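You operate a simulated robot arm through the tools that you are given. There is no shell and no other tool.

You are at the controls of a simulated robot arm. One attempt, no reset.

JOB
Stand the teal cup on plate TWO and give it two strokes of starter.
Fine: swing the pipe over it, then back to PARK; leave the other cups. Set down upright: what you pick out.

Only the result counts: the job must be done as asked and must still hold three seconds after the hand-in. Knocking over, shifting, dropping, spilling or breaking anything else fails it.

ROBOT AND FRAMES
A 7-joint arm with a two-finger parallel gripper, fixed in place. Base frame: the origin is at the foot of the arm, x ahead of it, y to its left, z up; the work surface is at about z = 0. Units: mm, rad, N and s.
With the tool pointing down near the work surface it reaches from about 260 to 680 mm from the base axis. Its first joint turns from -2.897 to 2.897 rad. Payload 2.5 kg.
The tool frame sits at the grasp point between the pads (the TCP): z along the fingers, y along the line on which they close. The tips reach 30 mm beyond it. Largest opening 94 mm; finger width 28, thickness 10; the body of the gripper, 50 by 96 mm, starts 55 mm behind the TCP.
Orientation is that of the tool frame in the base frame, as a unit quaternion [x, y, z, w]. With the fingers straight down and closing along the base's y, the tool's x points along the base's -x, its y along +y and its z along -z.

CONTROLS
- The arm moves only by the tool move_arm. Its argument "increments" is a list of rows, each a list of 7 numbers: the shift along the tool's x, y, z in mm, then the turn, a rotation vector about the tool's x, y, z in rad, then the opening in per cent of the stroke, from 0 (shut) to 100 (fully open). In form: [[x, y, z, ax, ay, az, grip], ...]. A call has 1 to 20 rows; each row shifts and turns the commanded pose from where the row before left it, along the tool's axes as they then stand. A row lasts 0.2 s, in which the tool goes at most 50 mm and 0.15 rad; a call with a longer step from one row to the next is refused whole, and so is a gripper value outside its range. Where a pose cannot be reached the arm comes as near as it can. A force on the tool above 40 N (or 10 N above the force at the start of the call, whichever is more), or a blocked arm, ends the call early, and 0.2 s more pass. Each finger travels about 72 mm/s and halts on what it meets, pressing with about 33 N; the grip force reading is that of the motor and also rises with nothing between the fingers. The clock runs only during rows and for 0.2 s after the last one: add rows that do not move to give the fingers time. The reply holds the time, the measured pose of the TCP, the force on the tool along the base axes, the opening and the grip force, in the units named above and with some noise, with the torque about the TCP (base axes, N m) and any sound that the robot's microphone picked up.
- Cameras (640 x 400 px; columns grow to the right, rows downward): "scene" is fixed at [398.7, 500.3, 618.8]; the picture's right is [-0.94, -0.33, 0.00], its down [-0.19, 0.54, -0.82] and it looks along [0.27, -0.77, -0.58] (base axes); focal length 239 px, centre (320, 200). "wrist" rides on the gripper at [76, 14, -102] in the tool frame; the picture's right is [-0.18, 0.98, 0.00], its down [-0.75, -0.14, -0.64] and it looks along [-0.63, -0.12, 0.77] (tool axes); focal length 243 px, centre (320, 200). There is no depth. A picture from a camera that has moved, and an enlarged one, comes with that camera's place and axes in the base frame and with its lens.
- snapshot(camera): a new picture of that camera. No time passes.
- close_up(camera, box): a new picture of the part [left, top, right, bottom] of that camera's present view, enlarged. No time passes.
- sign_off(): hands the job in; it is judged then, once.

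Nothing tells you positions but the pictures and the camera data. Unless the task says otherwise, let go and move clear before handing in.

The tools are called after ">>>" as name(argument=value, ...) on one line, values as JSON. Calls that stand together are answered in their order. move_arm: Moves the arm, as the interface text tells. Its arguments: {"type":"object","properties":{"increments":{"type":"array","items":{"type":"array","items":{"type":"number"}}}},"required":["increments"]} The other tools are called the same way: snapshot (camera) takes a picture; close_up (camera, box) takes an enlarged picture of a part of a camera's view; sign_off () hands the job in.

At the start:

```text
time_s: 0.0
tool_pos: [470.3, -117.8, 453.5]
tcp_rot: [0.001, 1.0, 0.0, 0.0]
force: [0.7, -0.9, -0.8]
ft_torque: [0.01, -0.01, 0.0]
finger_gap: 94.2
grip_force: 0.0
```

scene: 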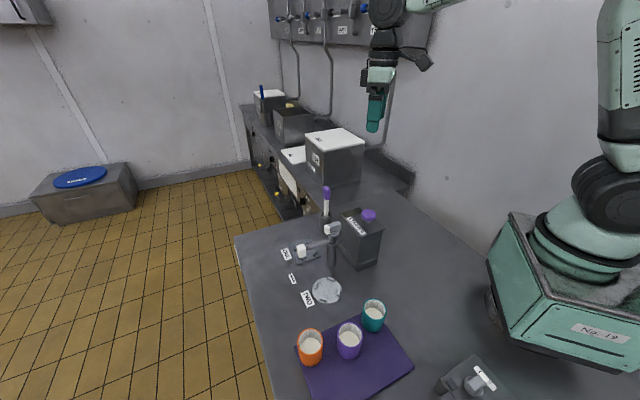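
wrist: 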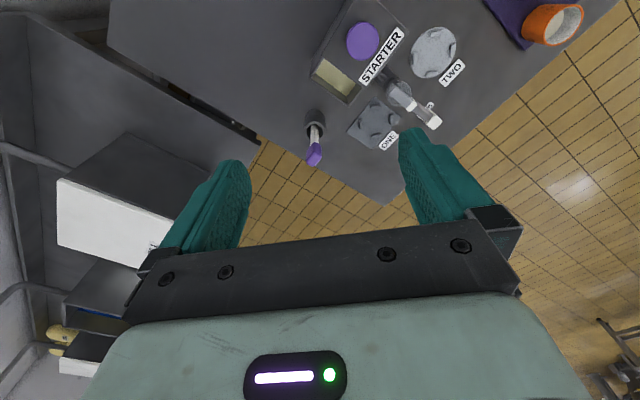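

I see a table with three cups (orange, purple, teal) on a purple mat, a STARTER dispenser with a swing pipe, and plates ONE and TWO. I'll take close-ups before moving anything.

>>> close_up(camera="scene", box=[260, 180, 400, 320])

>>> close_up(camera="scene", box=[280, 270, 440, 400])

>>> close_up(camera="wrist", box=[280, 0, 500, 180])

>>> close_up(camera="scene", box=[420, 330, 540, 400])

```text
2.86 times, centred on (330, 250) of scene
camera zoom: at [398.7, 500.3, 618.8], right [-0.94, -0.33, 0.0], down [-0.19, 0.54, -0.82], along [0.27, -0.77, -0.58], focal length 683 px, centre (291, 57)
```

zoom: 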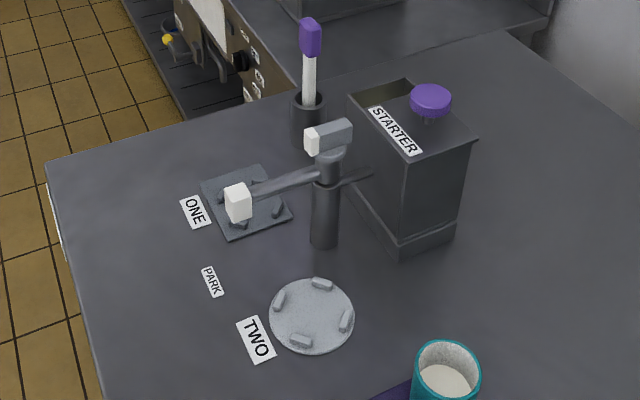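

```text
3.08 times, centred on (360, 335) of scene
camera zoom: at [398.7, 500.3, 618.8], right [-0.94, -0.33, 0.0], down [-0.19, 0.54, -0.82], along [0.27, -0.77, -0.58], focal length 735 px, centre (197, -215)
```

zoom: 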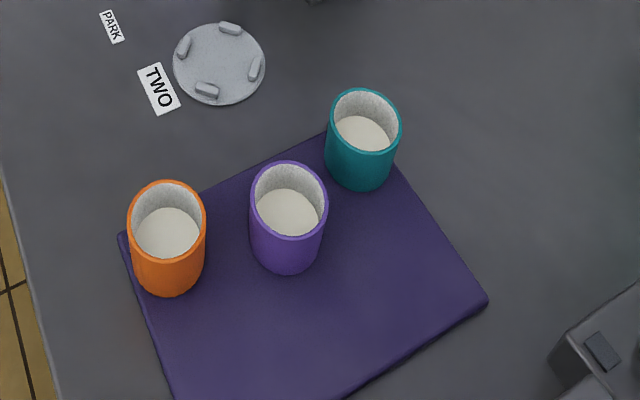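

```text
2.22 times, centred on (390, 90) of wrist
camera zoom: at [394.7, -103.7, 555.4], right [0.18, 0.98, 0.0], down [0.75, -0.14, 0.64], along [0.63, -0.12, -0.77], focal length 539 px, centre (164, 444)
```

zoom: 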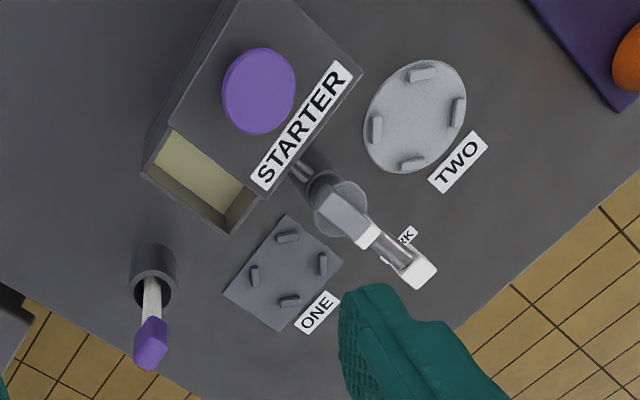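

```text
5.33 times, centred on (480, 365) of scene
camera zoom: at [398.7, 500.3, 618.8], right [-0.94, -0.33, 0.0], down [-0.19, 0.54, -0.82], along [0.27, -0.77, -0.58], focal length 1274 px, centre (-533, -680)
```

zoom: 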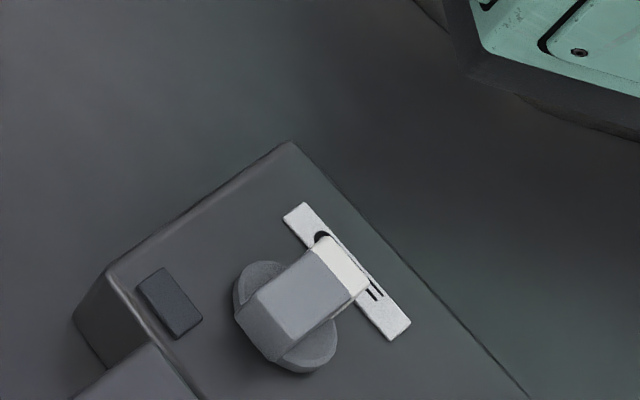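

The purple knob on the STARTER box looks like the pump plunger, and the bar on top of the post looks like the handle that swings the pipe. I want enlarged views of both, and of the small knob box near the base, before I move.

>>> close_up(camera="scene", box=[295, 205, 385, 275])

>>> close_up(camera="scene", box=[430, 350, 510, 400])

>>> close_up(camera="wrist", box=[340, 50, 460, 150])

>>> close_up(camera="scene", box=[230, 80, 380, 230])

```text
5.71 times, centred on (340, 240) of scene
camera zoom: at [398.7, 500.3, 618.8], right [-0.94, -0.33, 0.0], down [-0.19, 0.54, -0.82], along [0.27, -0.77, -0.58], focal length 1365 px, centre (206, -29)
```

zoom: 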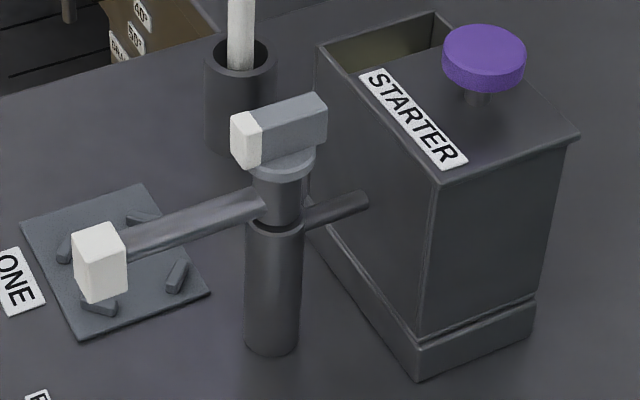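

```text
8.00 times, centred on (470, 375) of scene
camera zoom: at [398.7, 500.3, 618.8], right [-0.94, -0.33, 0.0], down [-0.19, 0.54, -0.82], along [0.27, -0.77, -0.58], focal length 1911 px, centre (-880, -1200)
```

zoom: 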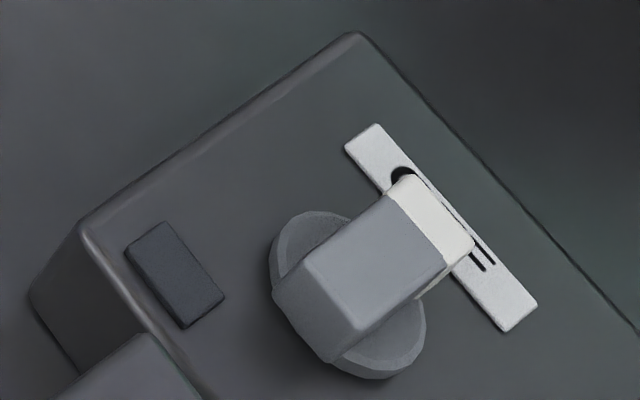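

```text
4.00 times, centred on (400, 100) of wrist
camera zoom: at [394.7, -103.7, 555.4], right [0.18, 0.98, 0.0], down [0.75, -0.14, 0.64], along [0.63, -0.12, -0.77], focal length 970 px, centre (0, 600)
```

zoom: 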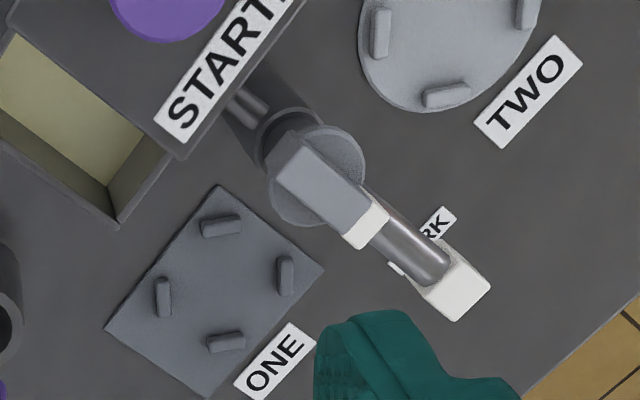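

```text
2.67 times, centred on (305, 155) of scene
camera zoom: at [398.7, 500.3, 618.8], right [-0.94, -0.33, 0.0], down [-0.19, 0.54, -0.82], along [0.27, -0.77, -0.58], focal length 637 px, centre (360, 320)
```

zoom: 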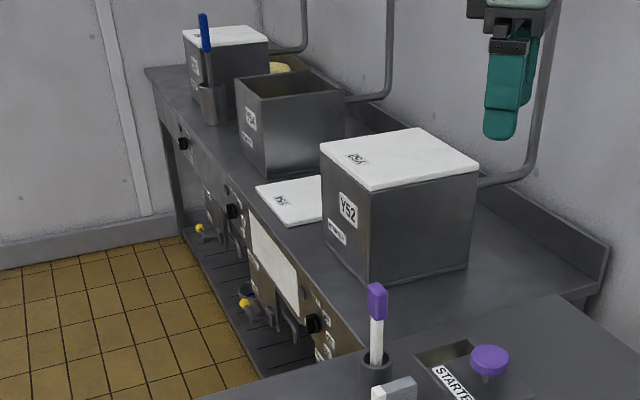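

I take the teal cup to be at about (378, 160), plate TWO at (515, 104), the pump knob at (446, -59, 182) and the pipe post at (532, 0). Next I move the arm high up to look at the knob box near the base and get a better view of the cups.

>>> move_arm(increments=[[25, 32, 0, 0, 0, 0, 100], [25, 32, 0, 0, 0, 0, 100], [25, 32, 0, 0, 0, 0, 100], [25, 32, 0, 0, 0, 0, 100], [25, 32, 0, 0, 0, 0, 100], [25, 32, 0, 0, 0, 0, 100], [25, 32, 0, 0, 0, 0, 100], [0, 0, 0, 0, 0, -0.15, 100], [0, 0, 0, 0, 0, -0.15, 100], [0, 0, 0, 0, 0, -0.15, 100], [0, 0, 0, 0, 0, -0.15, 100], [0, 0, 0, 0, 0, -0.15, 100], [0, 0, 0, 0, 0, -0.15, 100]])

>>> snapshot(camera="wrist")

```text
time_s: 2.8
tool_pos: [295.1, 105.5, 453.1]
tcp_rot: [-0.437, 0.899, 0.0, 0.001]
force: [-0.4, 0.1, 0.1]
ft_torque: [-0.03, 0.0, 0.01]
finger_gap: 93.6
grip_force: 0.0
```

```text
taken
camera wrist: at [237.4, 54.9, 555.7], right [-0.66, 0.75, 0.0], down [0.58, 0.5, 0.64], along [0.48, 0.42, -0.77], focal length 243 px, centre (320, 200)
```

wrist: 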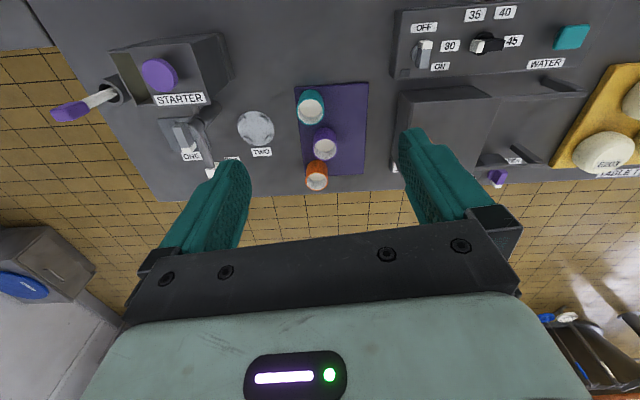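

The box near the base is a WATER bath with an OFF/ON switch and a temperature dial, so it isn't part of this job. I now take close-ups to locate the cups, plate TWO and the starter parts accurately.

>>> close_up(camera="wrist", box=[100, 20, 380, 200])

>>> close_up(camera="wrist", box=[230, 70, 380, 200])

>>> close_up(camera="wrist", box=[100, 20, 240, 190])

```text
2.22 times, centred on (240, 110) of wrist
camera zoom: at [237.4, 54.9, 555.7], right [-0.66, 0.75, 0.0], down [0.58, 0.5, 0.64], along [0.48, 0.42, -0.77], focal length 539 px, centre (498, 400)
```

zoom: 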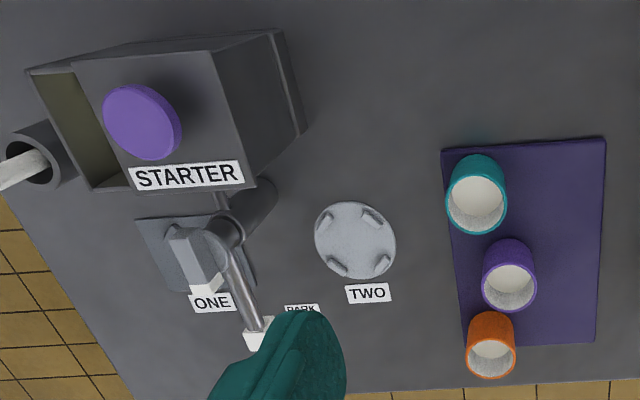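

```text
3.08 times, centred on (305, 135) of wrist
camera zoom: at [237.4, 54.9, 555.7], right [-0.66, 0.75, 0.0], down [0.58, 0.5, 0.64], along [0.48, 0.42, -0.77], focal length 746 px, centre (366, 400)
```

zoom: 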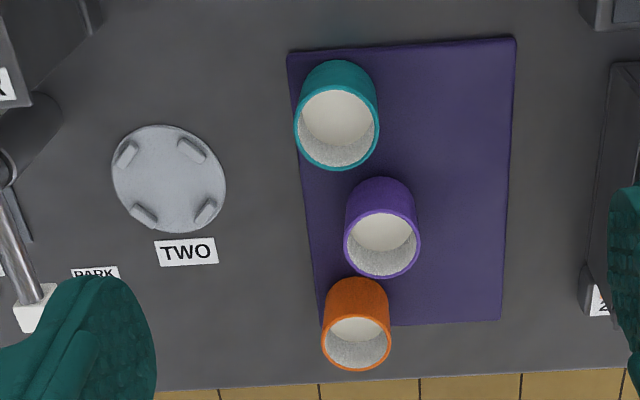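

```text
2.35 times, centred on (170, 105) of wrist
camera zoom: at [237.4, 54.9, 555.7], right [-0.66, 0.75, 0.0], down [0.58, 0.5, 0.64], along [0.48, 0.42, -0.77], focal length 571 px, centre (673, 424)
```

zoom: 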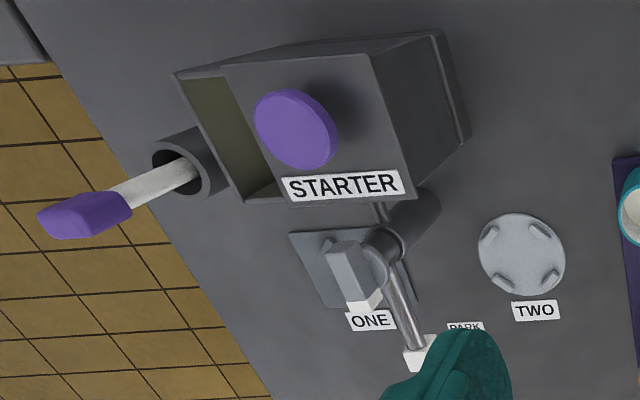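

The pump knob is the purple one and the teal cup rim is at about (381, 157, 74), roughly 55 mm across. I'll go above the teal cup at a safe height, with a yaw that keeps the fingers clear of the purple cup, then check the alignment.

>>> move_arm(increments=[[0, 0, 0, 0, 0, 0.15, 100], [0, 0, 0, 0, 0, 0.15, 100], [-12.5, -0.84, 31, 0, 0, 0, 100], [-12.5, -0.84, 31, 0, 0, 0, 100], [-12.5, -0.84, 31, 0, 0, 0, 100], [-12.5, -0.84, 31, 0, 0, 0, 100], [-12.5, -0.84, 31, 0, 0, 0, 100], [-12.5, -0.84, 31, 0, 0, 0, 100], [-12.5, -0.84, 31, 0, 0, 0, 100], [-12.5, -0.84, 31, 0, 0, 0, 100], [0, 0, 0, 0, 0, 0, 100]])

>>> snapshot(camera="wrist")

>>> snapshot(camera="scene")

```text
time_s: 5.2
tool_pos: [380.5, 159.1, 205.1]
tcp_rot: [-0.296, 0.955, 0.0, 0.0]
force: [-0.6, 0.1, 0.6]
ft_torque: [0.02, 0.01, -0.01]
finger_gap: 93.8
grip_force: 0.1
```

```text
taken
camera wrist: at [310.7, 127.3, 306.7], right [-0.4, 0.92, 0.0], down [0.7, 0.31, 0.64], along [0.59, 0.26, -0.77], focal length 243 px, centre (320, 200)
```

wrist: 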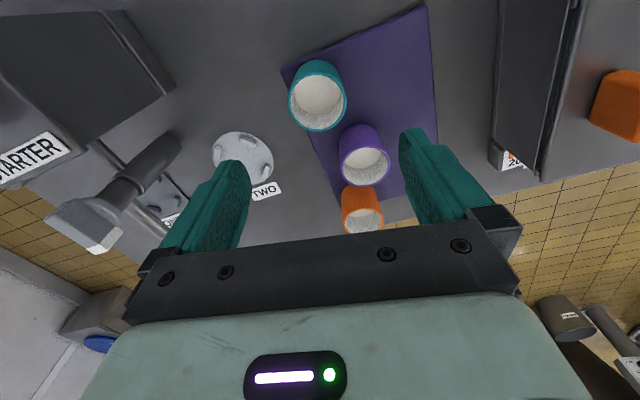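

```text
taken
```

scene: 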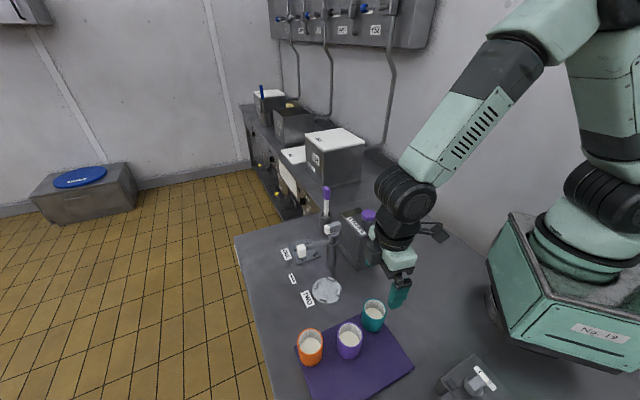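

>>> close_up(camera="wrist", box=[270, 40, 370, 150])

>>> close_up(camera="wrist", box=[40, 80, 290, 260])

```text
3.64 times, centred on (320, 95) of wrist
camera zoom: at [310.7, 127.3, 306.7], right [-0.4, 0.92, 0.0], down [0.7, 0.31, 0.64], along [0.59, 0.26, -0.77], focal length 882 px, centre (320, 582)
```

zoom: 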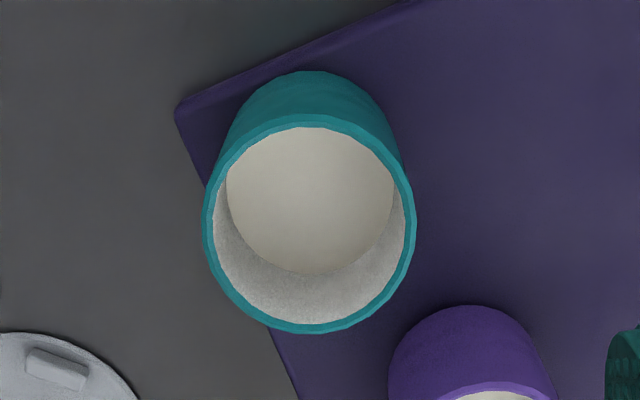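

```text
2.22 times, centred on (165, 170) of wrist
camera zoom: at [310.7, 127.3, 306.7], right [-0.4, 0.92, 0.0], down [0.7, 0.31, 0.64], along [0.59, 0.26, -0.77], focal length 539 px, centre (664, 267)
```

zoom: 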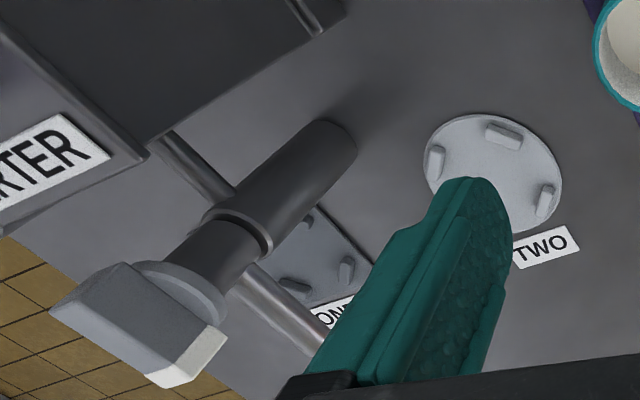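

The cup sits almost right under the TCP; only about 3 mm of sideways correction is needed. I'll descend with the fingers open, stopping with the tips about 20 mm above the mat.

>>> move_arm(increments=[[-0.2, -2.8, 0, 0, 0, 0, 100], [0, 0, 26, 0, 0, 0, 100], [0, 0, 26, 0, 0, 0, 100], [0, 0, 26, 0, 0, 0, 100], [0, 0, 26, 0, 0, 0, 100], [0, 0, 26, 0, 0, 0, 100], [0, 0, 21, 0, 0, 0, 100], [0, 0, 0, 0, 0, 0, 100]])

>>> snapshot(camera="wrist")

>>> close_up(camera="scene", box=[320, 240, 440, 360])

```text
time_s: 7.0
tool_pos: [383.2, 155.2, 54.0]
tcp_rot: [-0.296, 0.955, 0.001, 0.0]
force: [-0.2, -0.4, -0.3]
ft_torque: [-0.02, -0.01, 0.01]
finger_gap: 93.7
grip_force: 0.1
```

```text
taken
camera wrist: at [313.1, 124.1, 156.2], right [-0.4, 0.92, 0.0], down [0.7, 0.31, 0.64], along [0.59, 0.26, -0.77], focal length 243 px, centre (320, 200)
```

wrist: 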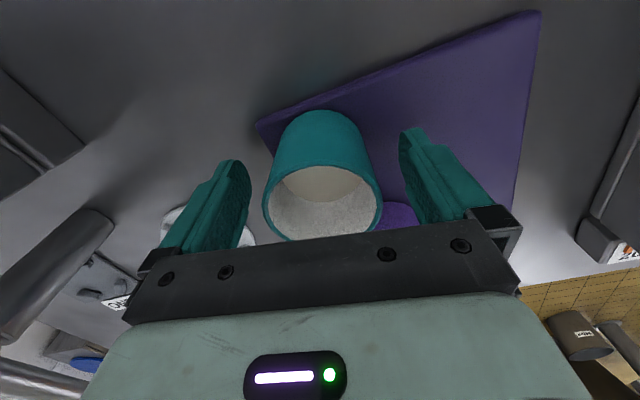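

```text
3.33 times, centred on (380, 300) of scene
camera zoom: at [398.7, 500.3, 618.8], right [-0.94, -0.33, 0.0], down [-0.19, 0.54, -0.82], along [0.27, -0.77, -0.58], focal length 796 px, centre (120, -133)
```

zoom: 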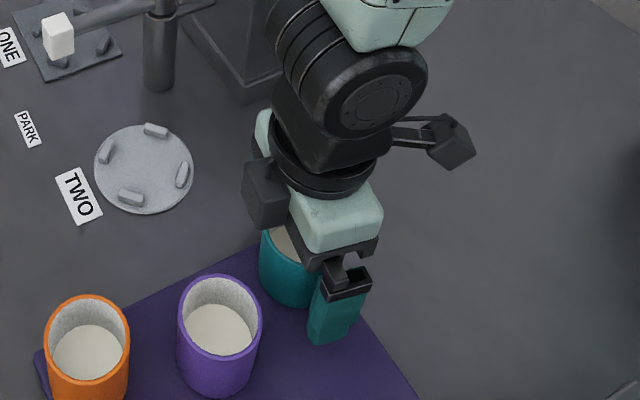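

The cup is centred between the fingers and nothing else is near them. I'm closing the gripper on it now.

>>> move_arm(increments=[[0, 0, 0, 0, 0, 0, 70], [0, 0, 0, 0, 0, 0, 40], [0, 0, 0, 0, 0, 0, 40], [0, 0, 0, 0, 0, 0, 40], [0, 0, 0, 0, 0, 0, 40]])

>>> snapshot(camera="wrist")

```text
time_s: 8.2
tool_pos: [382.2, 155.6, 55.3]
tcp_rot: [-0.295, 0.955, 0.0, 0.0]
force: [-0.2, 0.0, -0.3]
ft_torque: [-0.01, -0.02, 0.0]
finger_gap: 53.9
grip_force: 33.1
```

```text
taken
camera wrist: at [313.0, 124.0, 156.5], right [-0.4, 0.92, 0.0], down [0.7, 0.31, 0.64], along [0.59, 0.26, -0.77], focal length 243 px, centre (320, 200)
```

wrist: 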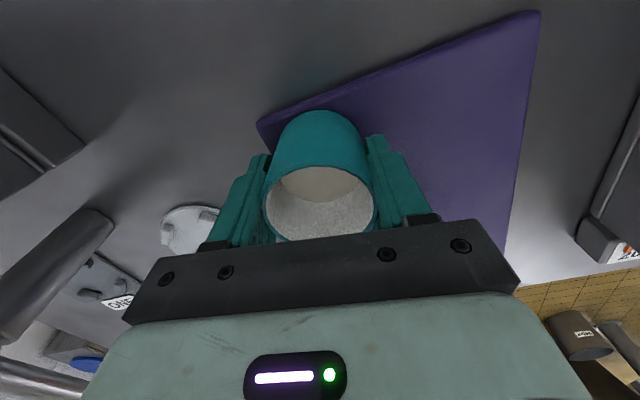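

The cup is gripped (gap 53.9 mm, 33 N). I'm lifting it straight up and slowly, then I'll look again.

>>> move_arm(increments=[[0, 0, -6, 0, 0, 0, 40], [0, 0, -14, 0, 0, 0, 40], [0, 0, -16, 0, 0, 0, 40], [0, 0, -16, 0, 0, 0, 40], [0, 0, -16, 0, 0, 0, 40], [0, 0, -16, 0, 0, 0, 40], [0, 0, -10, 0, 0, 0, 40], [0, 0, -5, 0, 0, 0, 40], [0, 0, 0, 0, 0, 0, 40]])

>>> snapshot(camera="wrist")

>>> close_up(camera="scene", box=[300, 200, 440, 360])

```text
time_s: 10.2
tool_pos: [382.7, 155.1, 152.6]
tcp_rot: [-0.296, 0.955, 0.0, 0.0]
force: [-0.3, -0.5, -0.6]
ft_torque: [0.02, 0.02, 0.01]
finger_gap: 53.9
grip_force: 32.7
```

```text
taken
camera wrist: at [312.7, 122.8, 256.4], right [-0.4, 0.92, 0.0], down [0.7, 0.31, 0.64], along [0.59, 0.26, -0.77], focal length 243 px, centre (320, 200)
```

wrist: 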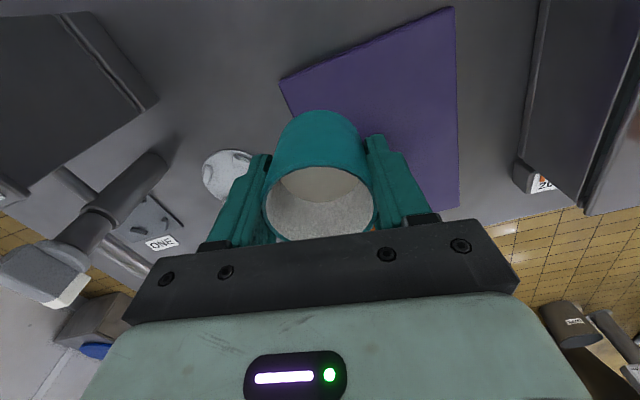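

```text
2.50 times, centred on (370, 280) of scene
camera zoom: at [398.7, 500.3, 618.8], right [-0.94, -0.33, 0.0], down [-0.19, 0.54, -0.82], along [0.27, -0.77, -0.58], focal length 597 px, centre (195, 0)
```

zoom: 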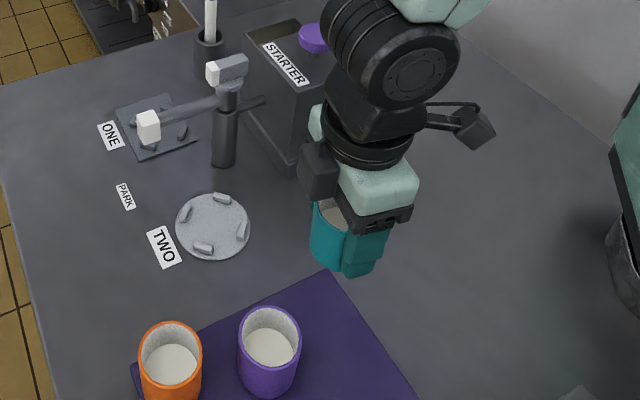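

The cup is clear of the mat and level. I'll turn the hand to a near-straight yaw and move to a spot beside plate TWO, so I can see the plate without the fingers in the way and measure its centre.

>>> move_arm(increments=[[0, 0, 0, 0, 0, 0.05, 40], [0, 0, 0, 0, 0, 0.1, 40], [0, 0, 0, 0, 0, 0.1, 40], [0, 0, 0, 0, 0, 0.1, 40], [0, 0, 0, 0, 0, 0.1, 40], [0, 0, 0, 0, 0, 0.05, 40], [-6, 1, 0, 0, 0, 0, 40], [-12, 2, 0, 0, 0, 0, 40], [-12, 2, 0, 0, 0, 0, 40], [-12, 2, 0, 0, 0, 0, 40], [-10, 1.5, 0, 0, 0, 0, 40], [-5, 0.7, 0, 0, 0, 0, 40], [0, 0, 0, 0, 0, 0, 40]])

>>> snapshot(camera="wrist")

>>> close_up(camera="wrist", box=[120, 60, 280, 220])

```text
time_s: 13.0
tool_pos: [438.3, 169.2, 152.4]
tcp_rot: [-0.051, 0.999, 0.0, 0.0]
force: [0.0, -0.2, -1.1]
ft_torque: [0.01, 0.01, -0.01]
finger_gap: 53.5
grip_force: 32.6
```

```text
taken
camera wrist: at [362.5, 176.6, 254.9], right [0.08, 1.0, 0.0], down [0.76, -0.06, 0.64], along [0.64, -0.05, -0.77], focal length 243 px, centre (320, 200)
```

wrist: 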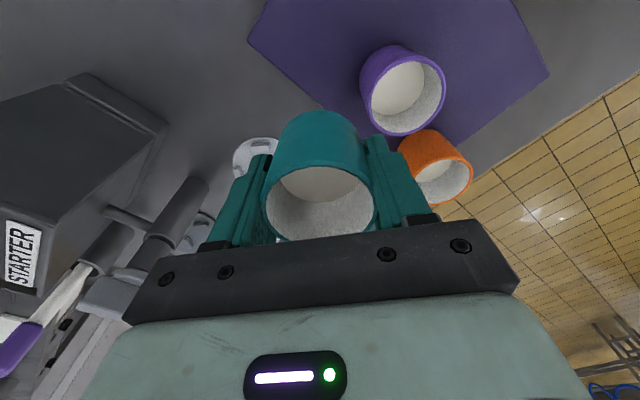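

```text
2.50 times, centred on (200, 140) of wrist
camera zoom: at [362.5, 176.6, 254.9], right [0.08, 1.0, 0.0], down [0.76, -0.06, 0.64], along [0.64, -0.05, -0.77], focal length 606 px, centre (620, 350)
```

zoom: 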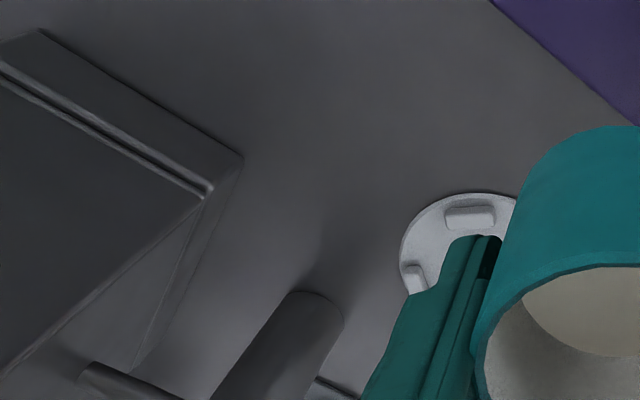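

The left finger still hides most of the plate. I'll go a bit further out and higher, staying above the other cups' rims, so the plate shows in full beside the hand.

>>> move_arm(increments=[[0, 0, -10, 0, 0, 0, 40], [-6, 2, -10, 0, 0, 0, 40], [-14, 4, 0, 0, 0, 0, 40], [-15, 5, 0, 0, 0, 0, 40], [-15, 5, 0, 0, 0, 0, 40], [-15, 5, 0, 0, 0, 0, 40], [-14, 4, 0, 0, 0, 0, 40], [-6, 2, 0, 0, 0, 0, 40], [0, 0, 0, 0, 0, 0, 40]])

>>> snapshot(camera="wrist")

>>> close_up(camera="wrist", box=[160, 60, 320, 160])

```text
time_s: 15.0
tool_pos: [520.0, 206.2, 172.8]
tcp_rot: [-0.051, 0.999, -0.001, 0.0]
force: [1.0, 0.0, -0.6]
ft_torque: [0.05, 0.03, 0.01]
finger_gap: 53.4
grip_force: 32.9
```

```text
taken
camera wrist: at [443.8, 212.1, 275.6], right [0.08, 1.0, 0.0], down [0.76, -0.06, 0.64], along [0.64, -0.05, -0.77], focal length 243 px, centre (320, 200)
```

wrist: 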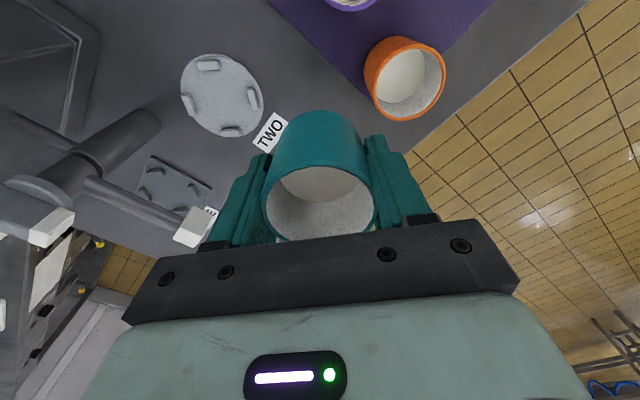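

```text
4.00 times, centred on (240, 110) of wrist
camera zoom: at [443.8, 212.1, 275.6], right [0.08, 1.0, 0.0], down [0.76, -0.06, 0.64], along [0.64, -0.05, -0.77], focal length 970 px, centre (640, 560)
```

zoom: 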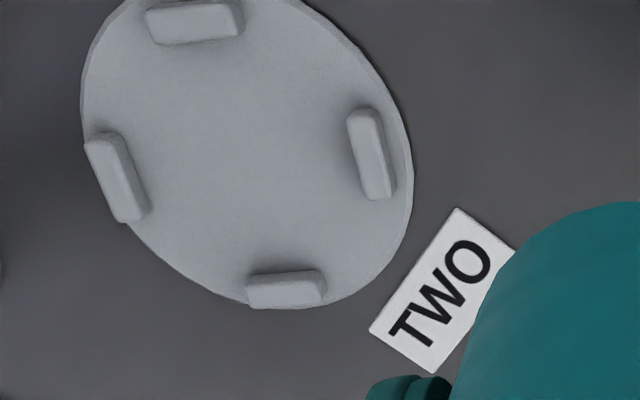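

The plate is now fully visible with its four lugs. I'll take one close-up of all of it and work out its centre from the lugs.

>>> close_up(camera="wrist", box=[165, 45, 277, 145])

>>> close_up(camera="scene", box=[270, 230, 370, 320])

>>> close_up(camera="wrist", box=[0, 80, 260, 260])

```text
4.00 times, centred on (221, 95) of wrist
camera zoom: at [443.8, 212.1, 275.6], right [0.08, 1.0, 0.0], down [0.76, -0.06, 0.64], along [0.64, -0.05, -0.77], focal length 970 px, centre (716, 620)
```

zoom: 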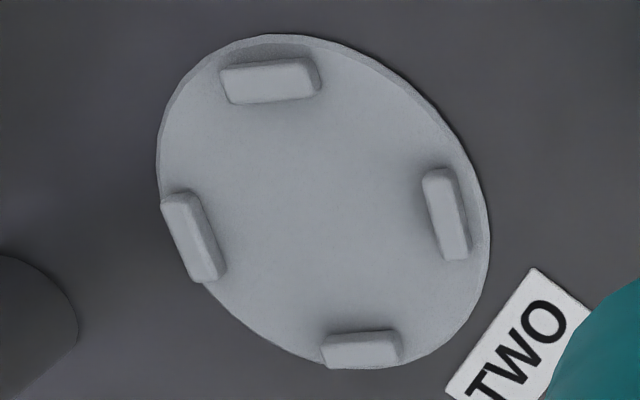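

```text
4.44 times, centred on (320, 275) of scene
camera zoom: at [398.7, 500.3, 618.8], right [-0.94, -0.33, 0.0], down [-0.19, 0.54, -0.82], along [0.27, -0.77, -0.58], focal length 1062 px, centre (320, -133)
```

zoom: 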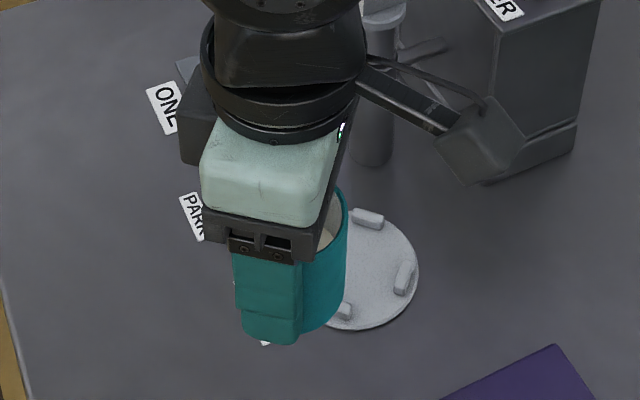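

```text
2.22 times, centred on (130, 170) of wrist
camera zoom: at [443.8, 212.1, 275.6], right [0.08, 1.0, 0.0], down [0.76, -0.06, 0.64], along [0.64, -0.05, -0.77], focal length 539 px, centre (742, 267)
```

zoom: 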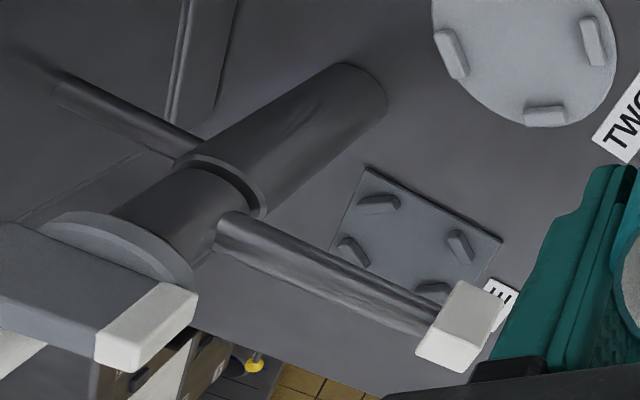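

Lug positions give plate TWO's centre at about (519.5, 100.5), with lugs at 34.5 mm radius, so the cup fits inside with a few mm to spare. I'll check where the cup sits within the grip before moving over the plate.

>>> close_up(camera="wrist", box=[240, 95, 400, 255])

```text
2.50 times, centred on (320, 175) of wrist
camera zoom: at [443.8, 212.1, 275.6], right [0.08, 1.0, 0.0], down [0.76, -0.06, 0.64], along [0.64, -0.05, -0.77], focal length 606 px, centre (320, 262)
```

zoom: 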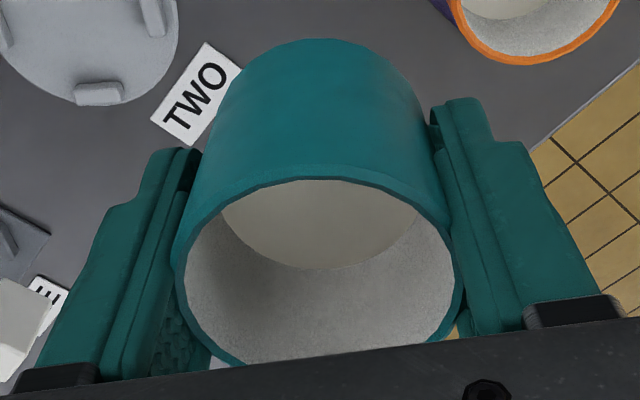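

The cup sits about 1.5 mm forward of the TCP and is level. I'll turn to yaw -0.3, which keeps the hand furthest from the parked pipe, and move over plate TWO at carrying height.

>>> move_arm(increments=[[0, 0, 0, 0, 0, 0.05, 40], [0, 0, 0, 0, 0, 0.1, 40], [0, 0, 0, 0, 0, 0.1, 40], [0, 0, 0, 0, 0, 0.1, 40], [0, 0, 0, 0, 0, 0.05, 40], [-2.1, -7.2, 0, 0, 0, 0, 40], [-4.2, -14.4, 0, 0, 0, 0, 40], [-4.2, -14.4, 0, 0, 0, 0, 40], [-4.2, -14.4, 0, 0, 0, 0, 40], [-4.2, -14.4, 0, 0, 0, 0, 40], [-4.2, -14.4, 0, 0, 0, 0, 40], [-4.2, -14.4, 0, 0, 0, 0, 40], [-2.1, -7.2, 0, 0, 0, 0, 40], [0, 0, 0, 0, 0, 0, 40], [0, 0, 0, 0, 0, 0, 40]])

>>> snapshot(camera="wrist")

>>> close_up(camera="scene", box=[270, 180, 400, 320])

```text
time_s: 18.2
tool_pos: [519.7, 101.2, 172.8]
tcp_rot: [0.149, 0.989, -0.001, 0.0]
force: [0.9, 0.7, -0.3]
ft_torque: [0.01, -0.04, -0.02]
finger_gap: 53.4
grip_force: 33.5
```

```text
taken
camera wrist: at [450.9, 135.5, 275.3], right [0.47, 0.89, 0.0], down [0.68, -0.36, 0.64], along [0.57, -0.3, -0.77], focal length 243 px, centre (320, 200)
```

wrist: 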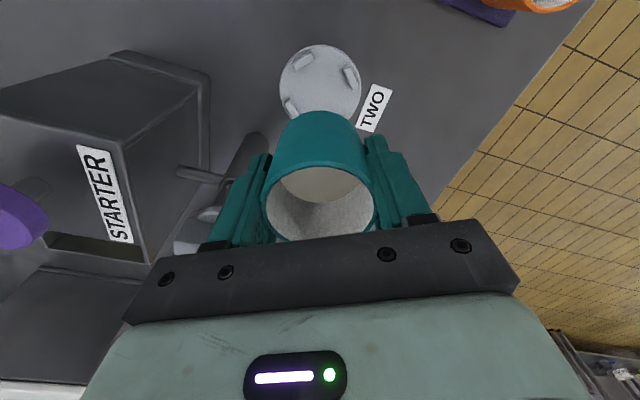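

```text
2.86 times, centred on (335, 250) of scene
camera zoom: at [398.7, 500.3, 618.8], right [-0.94, -0.33, 0.0], down [-0.19, 0.54, -0.82], along [0.27, -0.77, -0.58], focal length 683 px, centre (277, 57)
```

zoom: 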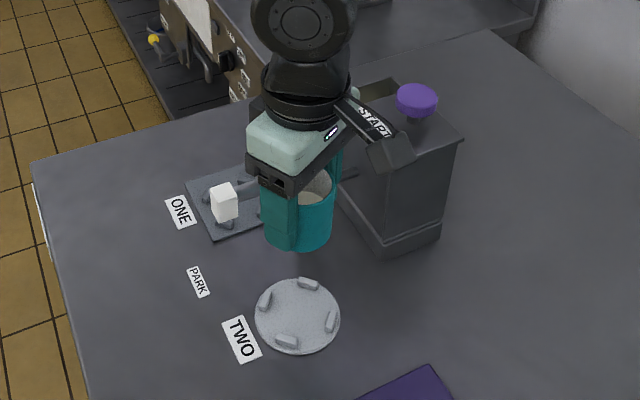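

The hand is over the plate; the cup covers its far part, but three lugs are visible. I'll use these to check the alignment before descending.

>>> close_up(camera="wrist", box=[264, 35, 376, 135])

```text
4.00 times, centred on (320, 85) of wrist
camera zoom: at [450.9, 135.5, 275.3], right [0.47, 0.89, 0.0], down [0.68, -0.36, 0.64], along [0.57, -0.3, -0.77], focal length 970 px, centre (320, 660)
```

zoom: 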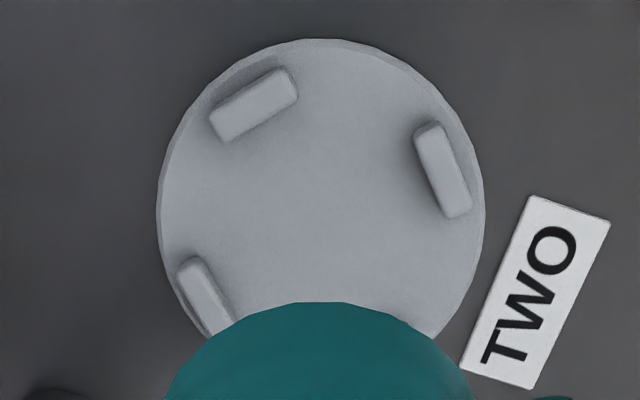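

Plate centre comes out at about (-1, 0) mm in the tool frame and the cup centre at (-1.5, 0), so they agree to within 1 mm. I'll descend slowly to just above the lugs and check again.

>>> move_arm(increments=[[0, 0, 6, 0, 0, 0, 40], [0, 0, 12, 0, 0, 0, 40], [0, 0, 14, 0, 0, 0, 40], [0, 0, 14, 0, 0, 0, 40], [0, 0, 14, 0, 0, 0, 40], [0, 0, 14, 0, 0, 0, 40], [0, 0, 13, 0, 0, 0, 40], [0, 0, 9, 0, 0, 0, 40], [0, 0, 4, 0, 0, 0, 40], [0, 0, 0, 0, 0, 0, 40], [0, 0, 0, 0, 0, 0, 40]])

>>> close_up(camera="wrist", box=[240, 50, 400, 150])

>>> close_up(camera="scene", box=[270, 200, 390, 320])

>>> snapshot(camera="wrist")

```text
time_s: 20.6
tool_pos: [516.6, 101.4, 73.2]
tcp_rot: [0.15, 0.989, 0.0, 0.0]
force: [-0.1, -0.3, -0.8]
ft_torque: [0.02, 0.01, -0.03]
finger_gap: 53.2
grip_force: 32.5
```

```text
4.00 times, centred on (320, 100) of wrist
camera zoom: at [450.6, 136.9, 175.2], right [0.47, 0.89, 0.0], down [0.68, -0.36, 0.64], along [0.57, -0.3, -0.77], focal length 970 px, centre (320, 600)
```

zoom: 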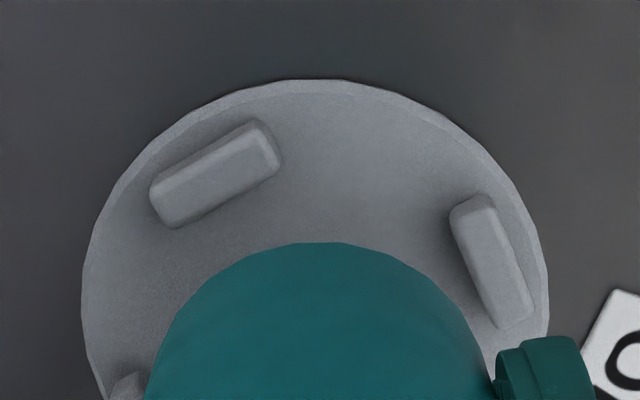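

```text
3.33 times, centred on (330, 260) of scene
camera zoom: at [398.7, 500.3, 618.8], right [-0.94, -0.33, 0.0], down [-0.19, 0.54, -0.82], along [0.27, -0.77, -0.58], focal length 796 px, centre (287, 0)
```

zoom: 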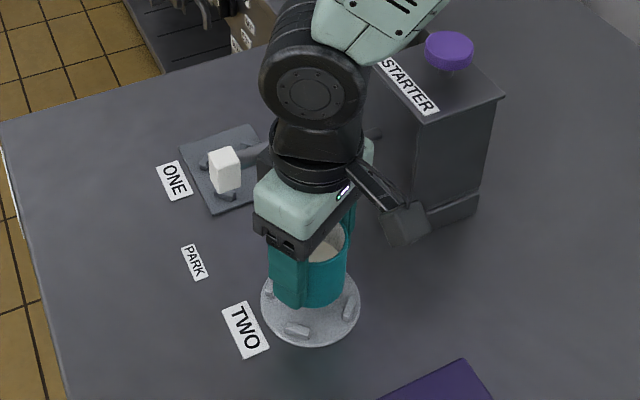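

```text
taken
camera wrist: at [450.6, 136.9, 175.2], right [0.47, 0.89, 0.0], down [0.68, -0.36, 0.64], along [0.57, -0.3, -0.77], focal length 243 px, centre (320, 200)
```

wrist: 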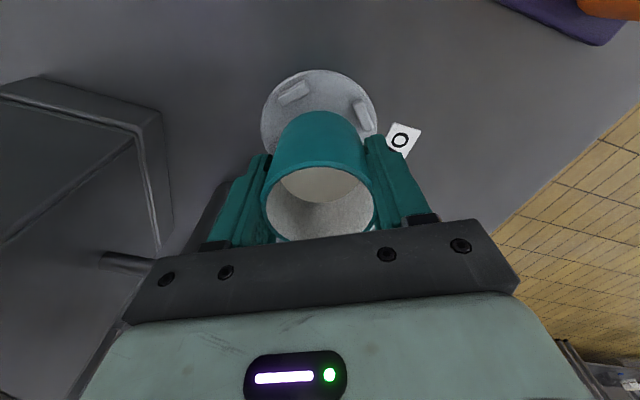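

Alignment is still good; I'll nudge 0.7 mm sideways and lower in small steps, watching the vertical force for contact.

>>> move_arm(increments=[[0, -0.7, 2, 0, 0, 0, 40], [0, 0, 4, 0, 0, 0, 40], [0, 0, 4, 0, 0, 0, 40], [0, 0, 2, 0, 0, 0, 40], [0, 0, 0, 0, 0, 0, 40]])

>>> close_up(camera="scene", box=[290, 240, 370, 310])

>>> close_up(camera="wrist", box=[240, 50, 400, 150])

```text
time_s: 21.8
tool_pos: [518.0, 99.5, 62.0]
tcp_rot: [0.148, 0.989, 0.0, 0.0]
force: [0.2, -0.3, -0.2]
ft_torque: [0.04, -0.01, 0.02]
finger_gap: 53.4
grip_force: 33.0
```

```text
5.71 times, centred on (330, 275) of scene
camera zoom: at [398.7, 500.3, 618.8], right [-0.94, -0.33, 0.0], down [-0.19, 0.54, -0.82], along [0.27, -0.77, -0.58], focal length 1365 px, centre (263, -229)
```

zoom: 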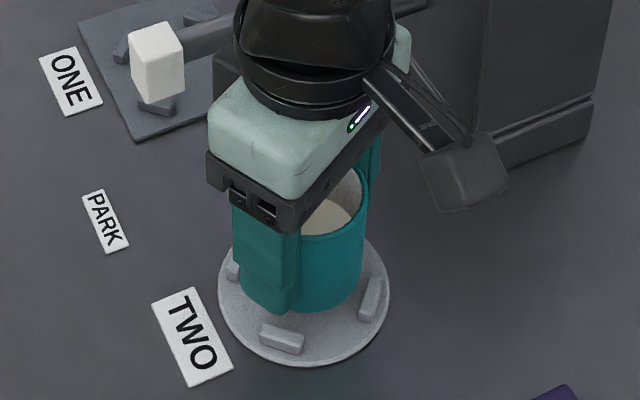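

```text
4.00 times, centred on (320, 100) of wrist
camera zoom: at [450.6, 135.9, 163.4], right [0.47, 0.88, 0.0], down [0.68, -0.36, 0.64], along [0.57, -0.3, -0.77], focal length 970 px, centre (320, 600)
```

zoom: 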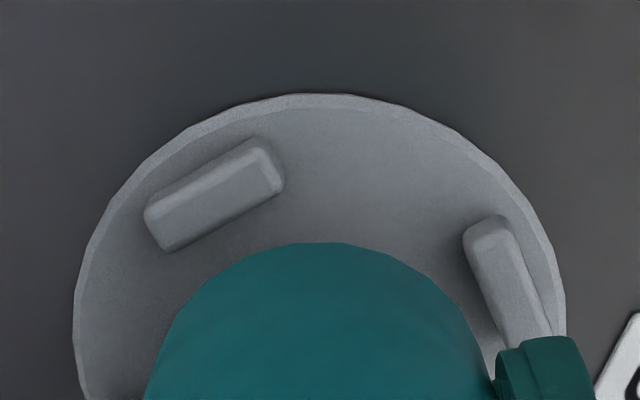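

No contact yet and the cup sits between the lugs in view. I'm lowering in short steps.

>>> move_arm(increments=[[0, 0, 2, 0, 0, 0, 40], [0, 0, 2, 0, 0, 0, 40], [0, 0, 0, 0, 0, 0, 40]])

```text
time_s: 22.6
tool_pos: [518.9, 100.8, 56.4]
tcp_rot: [0.148, 0.989, 0.0, 0.0]
force: [-0.4, 0.7, -1.0]
ft_torque: [0.01, 0.01, 0.0]
finger_gap: 53.2
grip_force: 33.0
```

>>> move_arm(increments=[[0, 0, 1, 0, 0, 0, 40], [0, 0, 0, 0, 0, 0, 40]])

>>> close_up(camera="wrist", box=[240, 50, 400, 150])

```text
time_s: 23.2
tool_pos: [517.7, 99.1, 55.9]
tcp_rot: [0.149, 0.989, 0.001, 0.0]
force: [-0.4, 0.5, -1.6]
ft_torque: [-0.01, -0.03, -0.01]
finger_gap: 53.5
grip_force: 33.3
```

```text
4.00 times, centred on (320, 100) of wrist
camera zoom: at [450.4, 135.8, 158.0], right [0.47, 0.89, 0.0], down [0.68, -0.36, 0.64], along [0.57, -0.3, -0.77], focal length 970 px, centre (320, 600)
```

zoom: 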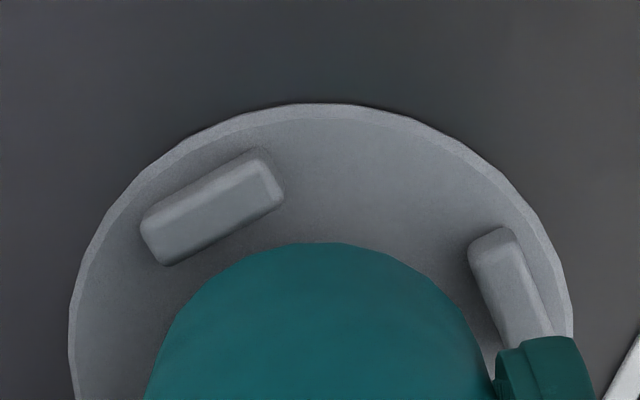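

Still almost no vertical force, so the cup hasn't touched yet. I'm continuing 1 mm at a time.

>>> move_arm(increments=[[0, 0, 1, 0, 0, 0, 40], [0, 0, 0, 0, 0, 0, 40]])

```text
time_s: 23.8
tool_pos: [518.1, 98.9, 54.4]
tcp_rot: [0.149, 0.989, 0.0, 0.001]
force: [-1.0, 0.6, -1.2]
ft_torque: [0.02, 0.01, 0.04]
finger_gap: 53.3
grip_force: 33.5
```

>>> move_arm(increments=[[0, 0, 1, 0, 0, 0, 40], [0, 0, 0, 0, 0, 0, 40]])

>>> close_up(camera="scene", box=[290, 240, 370, 310])

```text
time_s: 24.4
tool_pos: [518.3, 100.4, 53.2]
tcp_rot: [0.149, 0.989, 0.0, 0.0]
force: [0.4, 0.3, -0.5]
ft_torque: [0.0, 0.01, -0.01]
finger_gap: 53.2
grip_force: 32.9
```

```text
5.71 times, centred on (330, 275) of scene
camera zoom: at [398.7, 500.3, 618.8], right [-0.94, -0.33, 0.0], down [-0.19, 0.54, -0.82], along [0.27, -0.77, -0.58], focal length 1365 px, centre (263, -229)
```

zoom: 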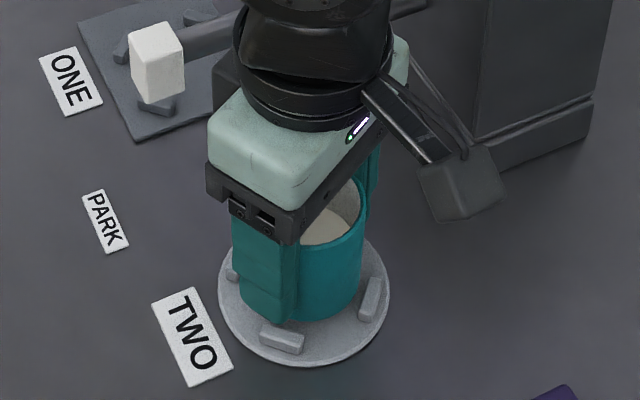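

The cup is very close to the plate, with no reaction force yet. Another 1 mm.

>>> move_arm(increments=[[0, 0, 1, 0, 0, 0, 40], [0, 0, 0, 0, 0, 0, 40]])

```text
time_s: 25.0
tool_pos: [518.8, 99.3, 53.5]
tcp_rot: [0.149, 0.989, 0.0, 0.0]
force: [0.6, 0.2, 0.3]
ft_torque: [-0.01, 0.01, 0.0]
finger_gap: 53.3
grip_force: 33.2
```

The vertical force may just be starting to turn upward. One more millimetre to confirm contact.

>>> move_arm(increments=[[0, 0, 1, 0, 0, 0, 40], [0, 0, 0, 0, 0, 0, 40]])

>>> close_up(camera="scene", box=[305, 255, 355, 300])

```text
time_s: 25.6
tool_pos: [517.9, 97.6, 51.3]
tcp_rot: [0.148, 0.989, 0.0, -0.001]
force: [-0.8, 0.0, -0.8]
ft_torque: [0.01, -0.03, -0.03]
finger_gap: 53.2
grip_force: 32.8
```

```text
8.89 times, centred on (330, 278) of scene
camera zoom: at [398.7, 500.3, 618.8], right [-0.94, -0.33, 0.0], down [-0.19, 0.54, -0.82], along [0.27, -0.77, -0.58], focal length 2124 px, centre (231, -489)
```

zoom: 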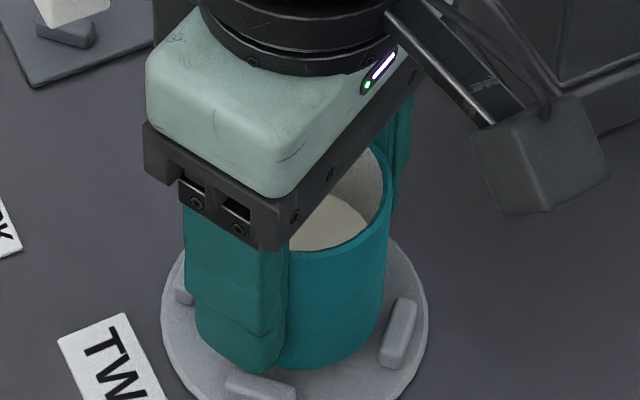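

Still no contact, so the mat must be a few mm thicker than the plate. I'm continuing in 1 mm steps.

>>> move_arm(increments=[[0, 0, 1, 0, 0, 0, 40], [0, 0, 0, 0, 0, 0, 40], [0, 0, 0, 0, 0, 0, 40]])

```text
time_s: 26.4
tool_pos: [517.7, 99.7, 51.2]
tcp_rot: [0.147, 0.989, 0.0, 0.0]
force: [0.4, 0.0, -0.1]
ft_torque: [0.0, 0.02, 0.01]
finger_gap: 53.2
grip_force: 33.5
```

>>> move_arm(increments=[[0, 0, 1, 0, 0, 0, 40], [0, 0, 0, 0, 0, 0, 40], [0, 0, 0, 0, 0, 0, 40]])

>>> close_up(camera="wrist", box=[240, 50, 400, 150])

```text
time_s: 27.2
tool_pos: [517.9, 99.0, 49.1]
tcp_rot: [0.148, 0.989, 0.0, 0.0]
force: [0.5, -0.2, -1.4]
ft_torque: [0.03, -0.02, 0.02]
finger_gap: 53.4
grip_force: 32.6
```

```text
4.00 times, centred on (320, 100) of wrist
camera zoom: at [450.9, 135.3, 151.9], right [0.47, 0.88, 0.0], down [0.68, -0.36, 0.64], along [0.57, -0.3, -0.77], focal length 970 px, centre (320, 600)
```

zoom: 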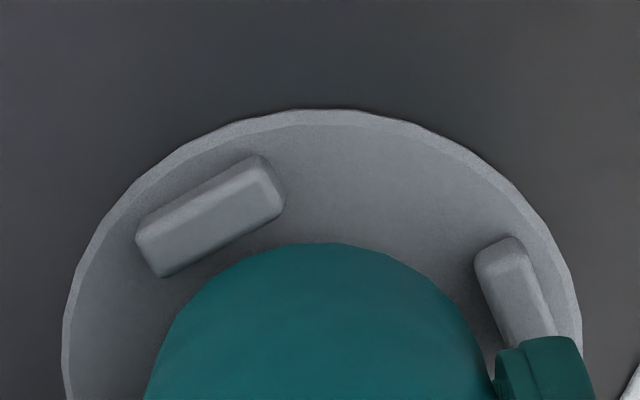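

Still free, the cup is well centred among the lugs and the fingertips remain above them. I'm continuing to step down.

>>> move_arm(increments=[[0, 0, 1, 0, 0, 0, 40], [0, 0, 0, 0, 0, 0, 40], [0, 0, 0, 0, 0, 0, 40]])

```text
time_s: 28.0
tool_pos: [518.4, 100.2, 49.1]
tcp_rot: [0.148, 0.989, 0.0, 0.0]
force: [0.5, -0.5, -0.1]
ft_torque: [-0.06, -0.02, 0.04]
finger_gap: 53.3
grip_force: 32.7
```

>>> move_arm(increments=[[0, 0, 1, 0, 0, 0, 40], [0, 0, 0, 0, 0, 0, 40], [0, 0, 0, 0, 0, 0, 40]])

>>> close_up(camera="scene", box=[305, 255, 355, 305])

```text
time_s: 28.8
tool_pos: [518.4, 99.4, 48.1]
tcp_rot: [0.148, 0.989, 0.0, 0.0]
force: [-0.1, 0.5, -0.3]
ft_torque: [0.0, 0.0, 0.0]
finger_gap: 53.4
grip_force: 33.0
```

```text
8.00 times, centred on (330, 280) of scene
camera zoom: at [398.7, 500.3, 618.8], right [-0.94, -0.33, 0.0], down [-0.19, 0.54, -0.82], along [0.27, -0.77, -0.58], focal length 1911 px, centre (240, -440)
```

zoom: 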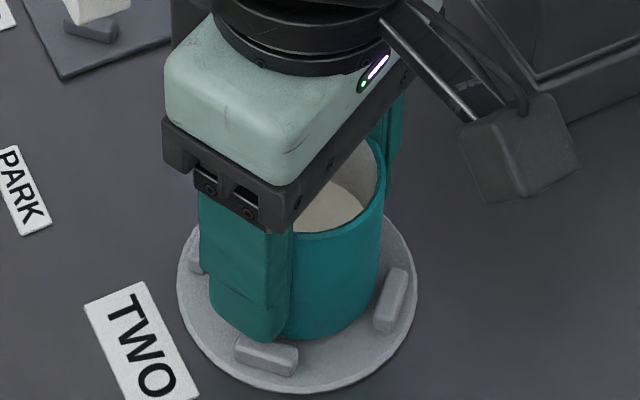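

No reaction force yet. By my estimate the cup's bottom is only about 42 mm below the TCP, so contact should come at around TCP z = 46-48. I'm continuing in 1 mm steps.

>>> move_arm(increments=[[0, 0, 1, 0, 0, 0, 40], [0, 0, 0, 0, 0, 0, 40], [0, 0, 0, 0, 0, 0, 40]])

```text
time_s: 29.6
tool_pos: [517.8, 99.4, 46.9]
tcp_rot: [0.149, 0.989, 0.0, 0.0]
force: [0.2, 0.7, -0.9]
ft_torque: [0.01, 0.01, 0.01]
finger_gap: 53.2
grip_force: 33.2
```

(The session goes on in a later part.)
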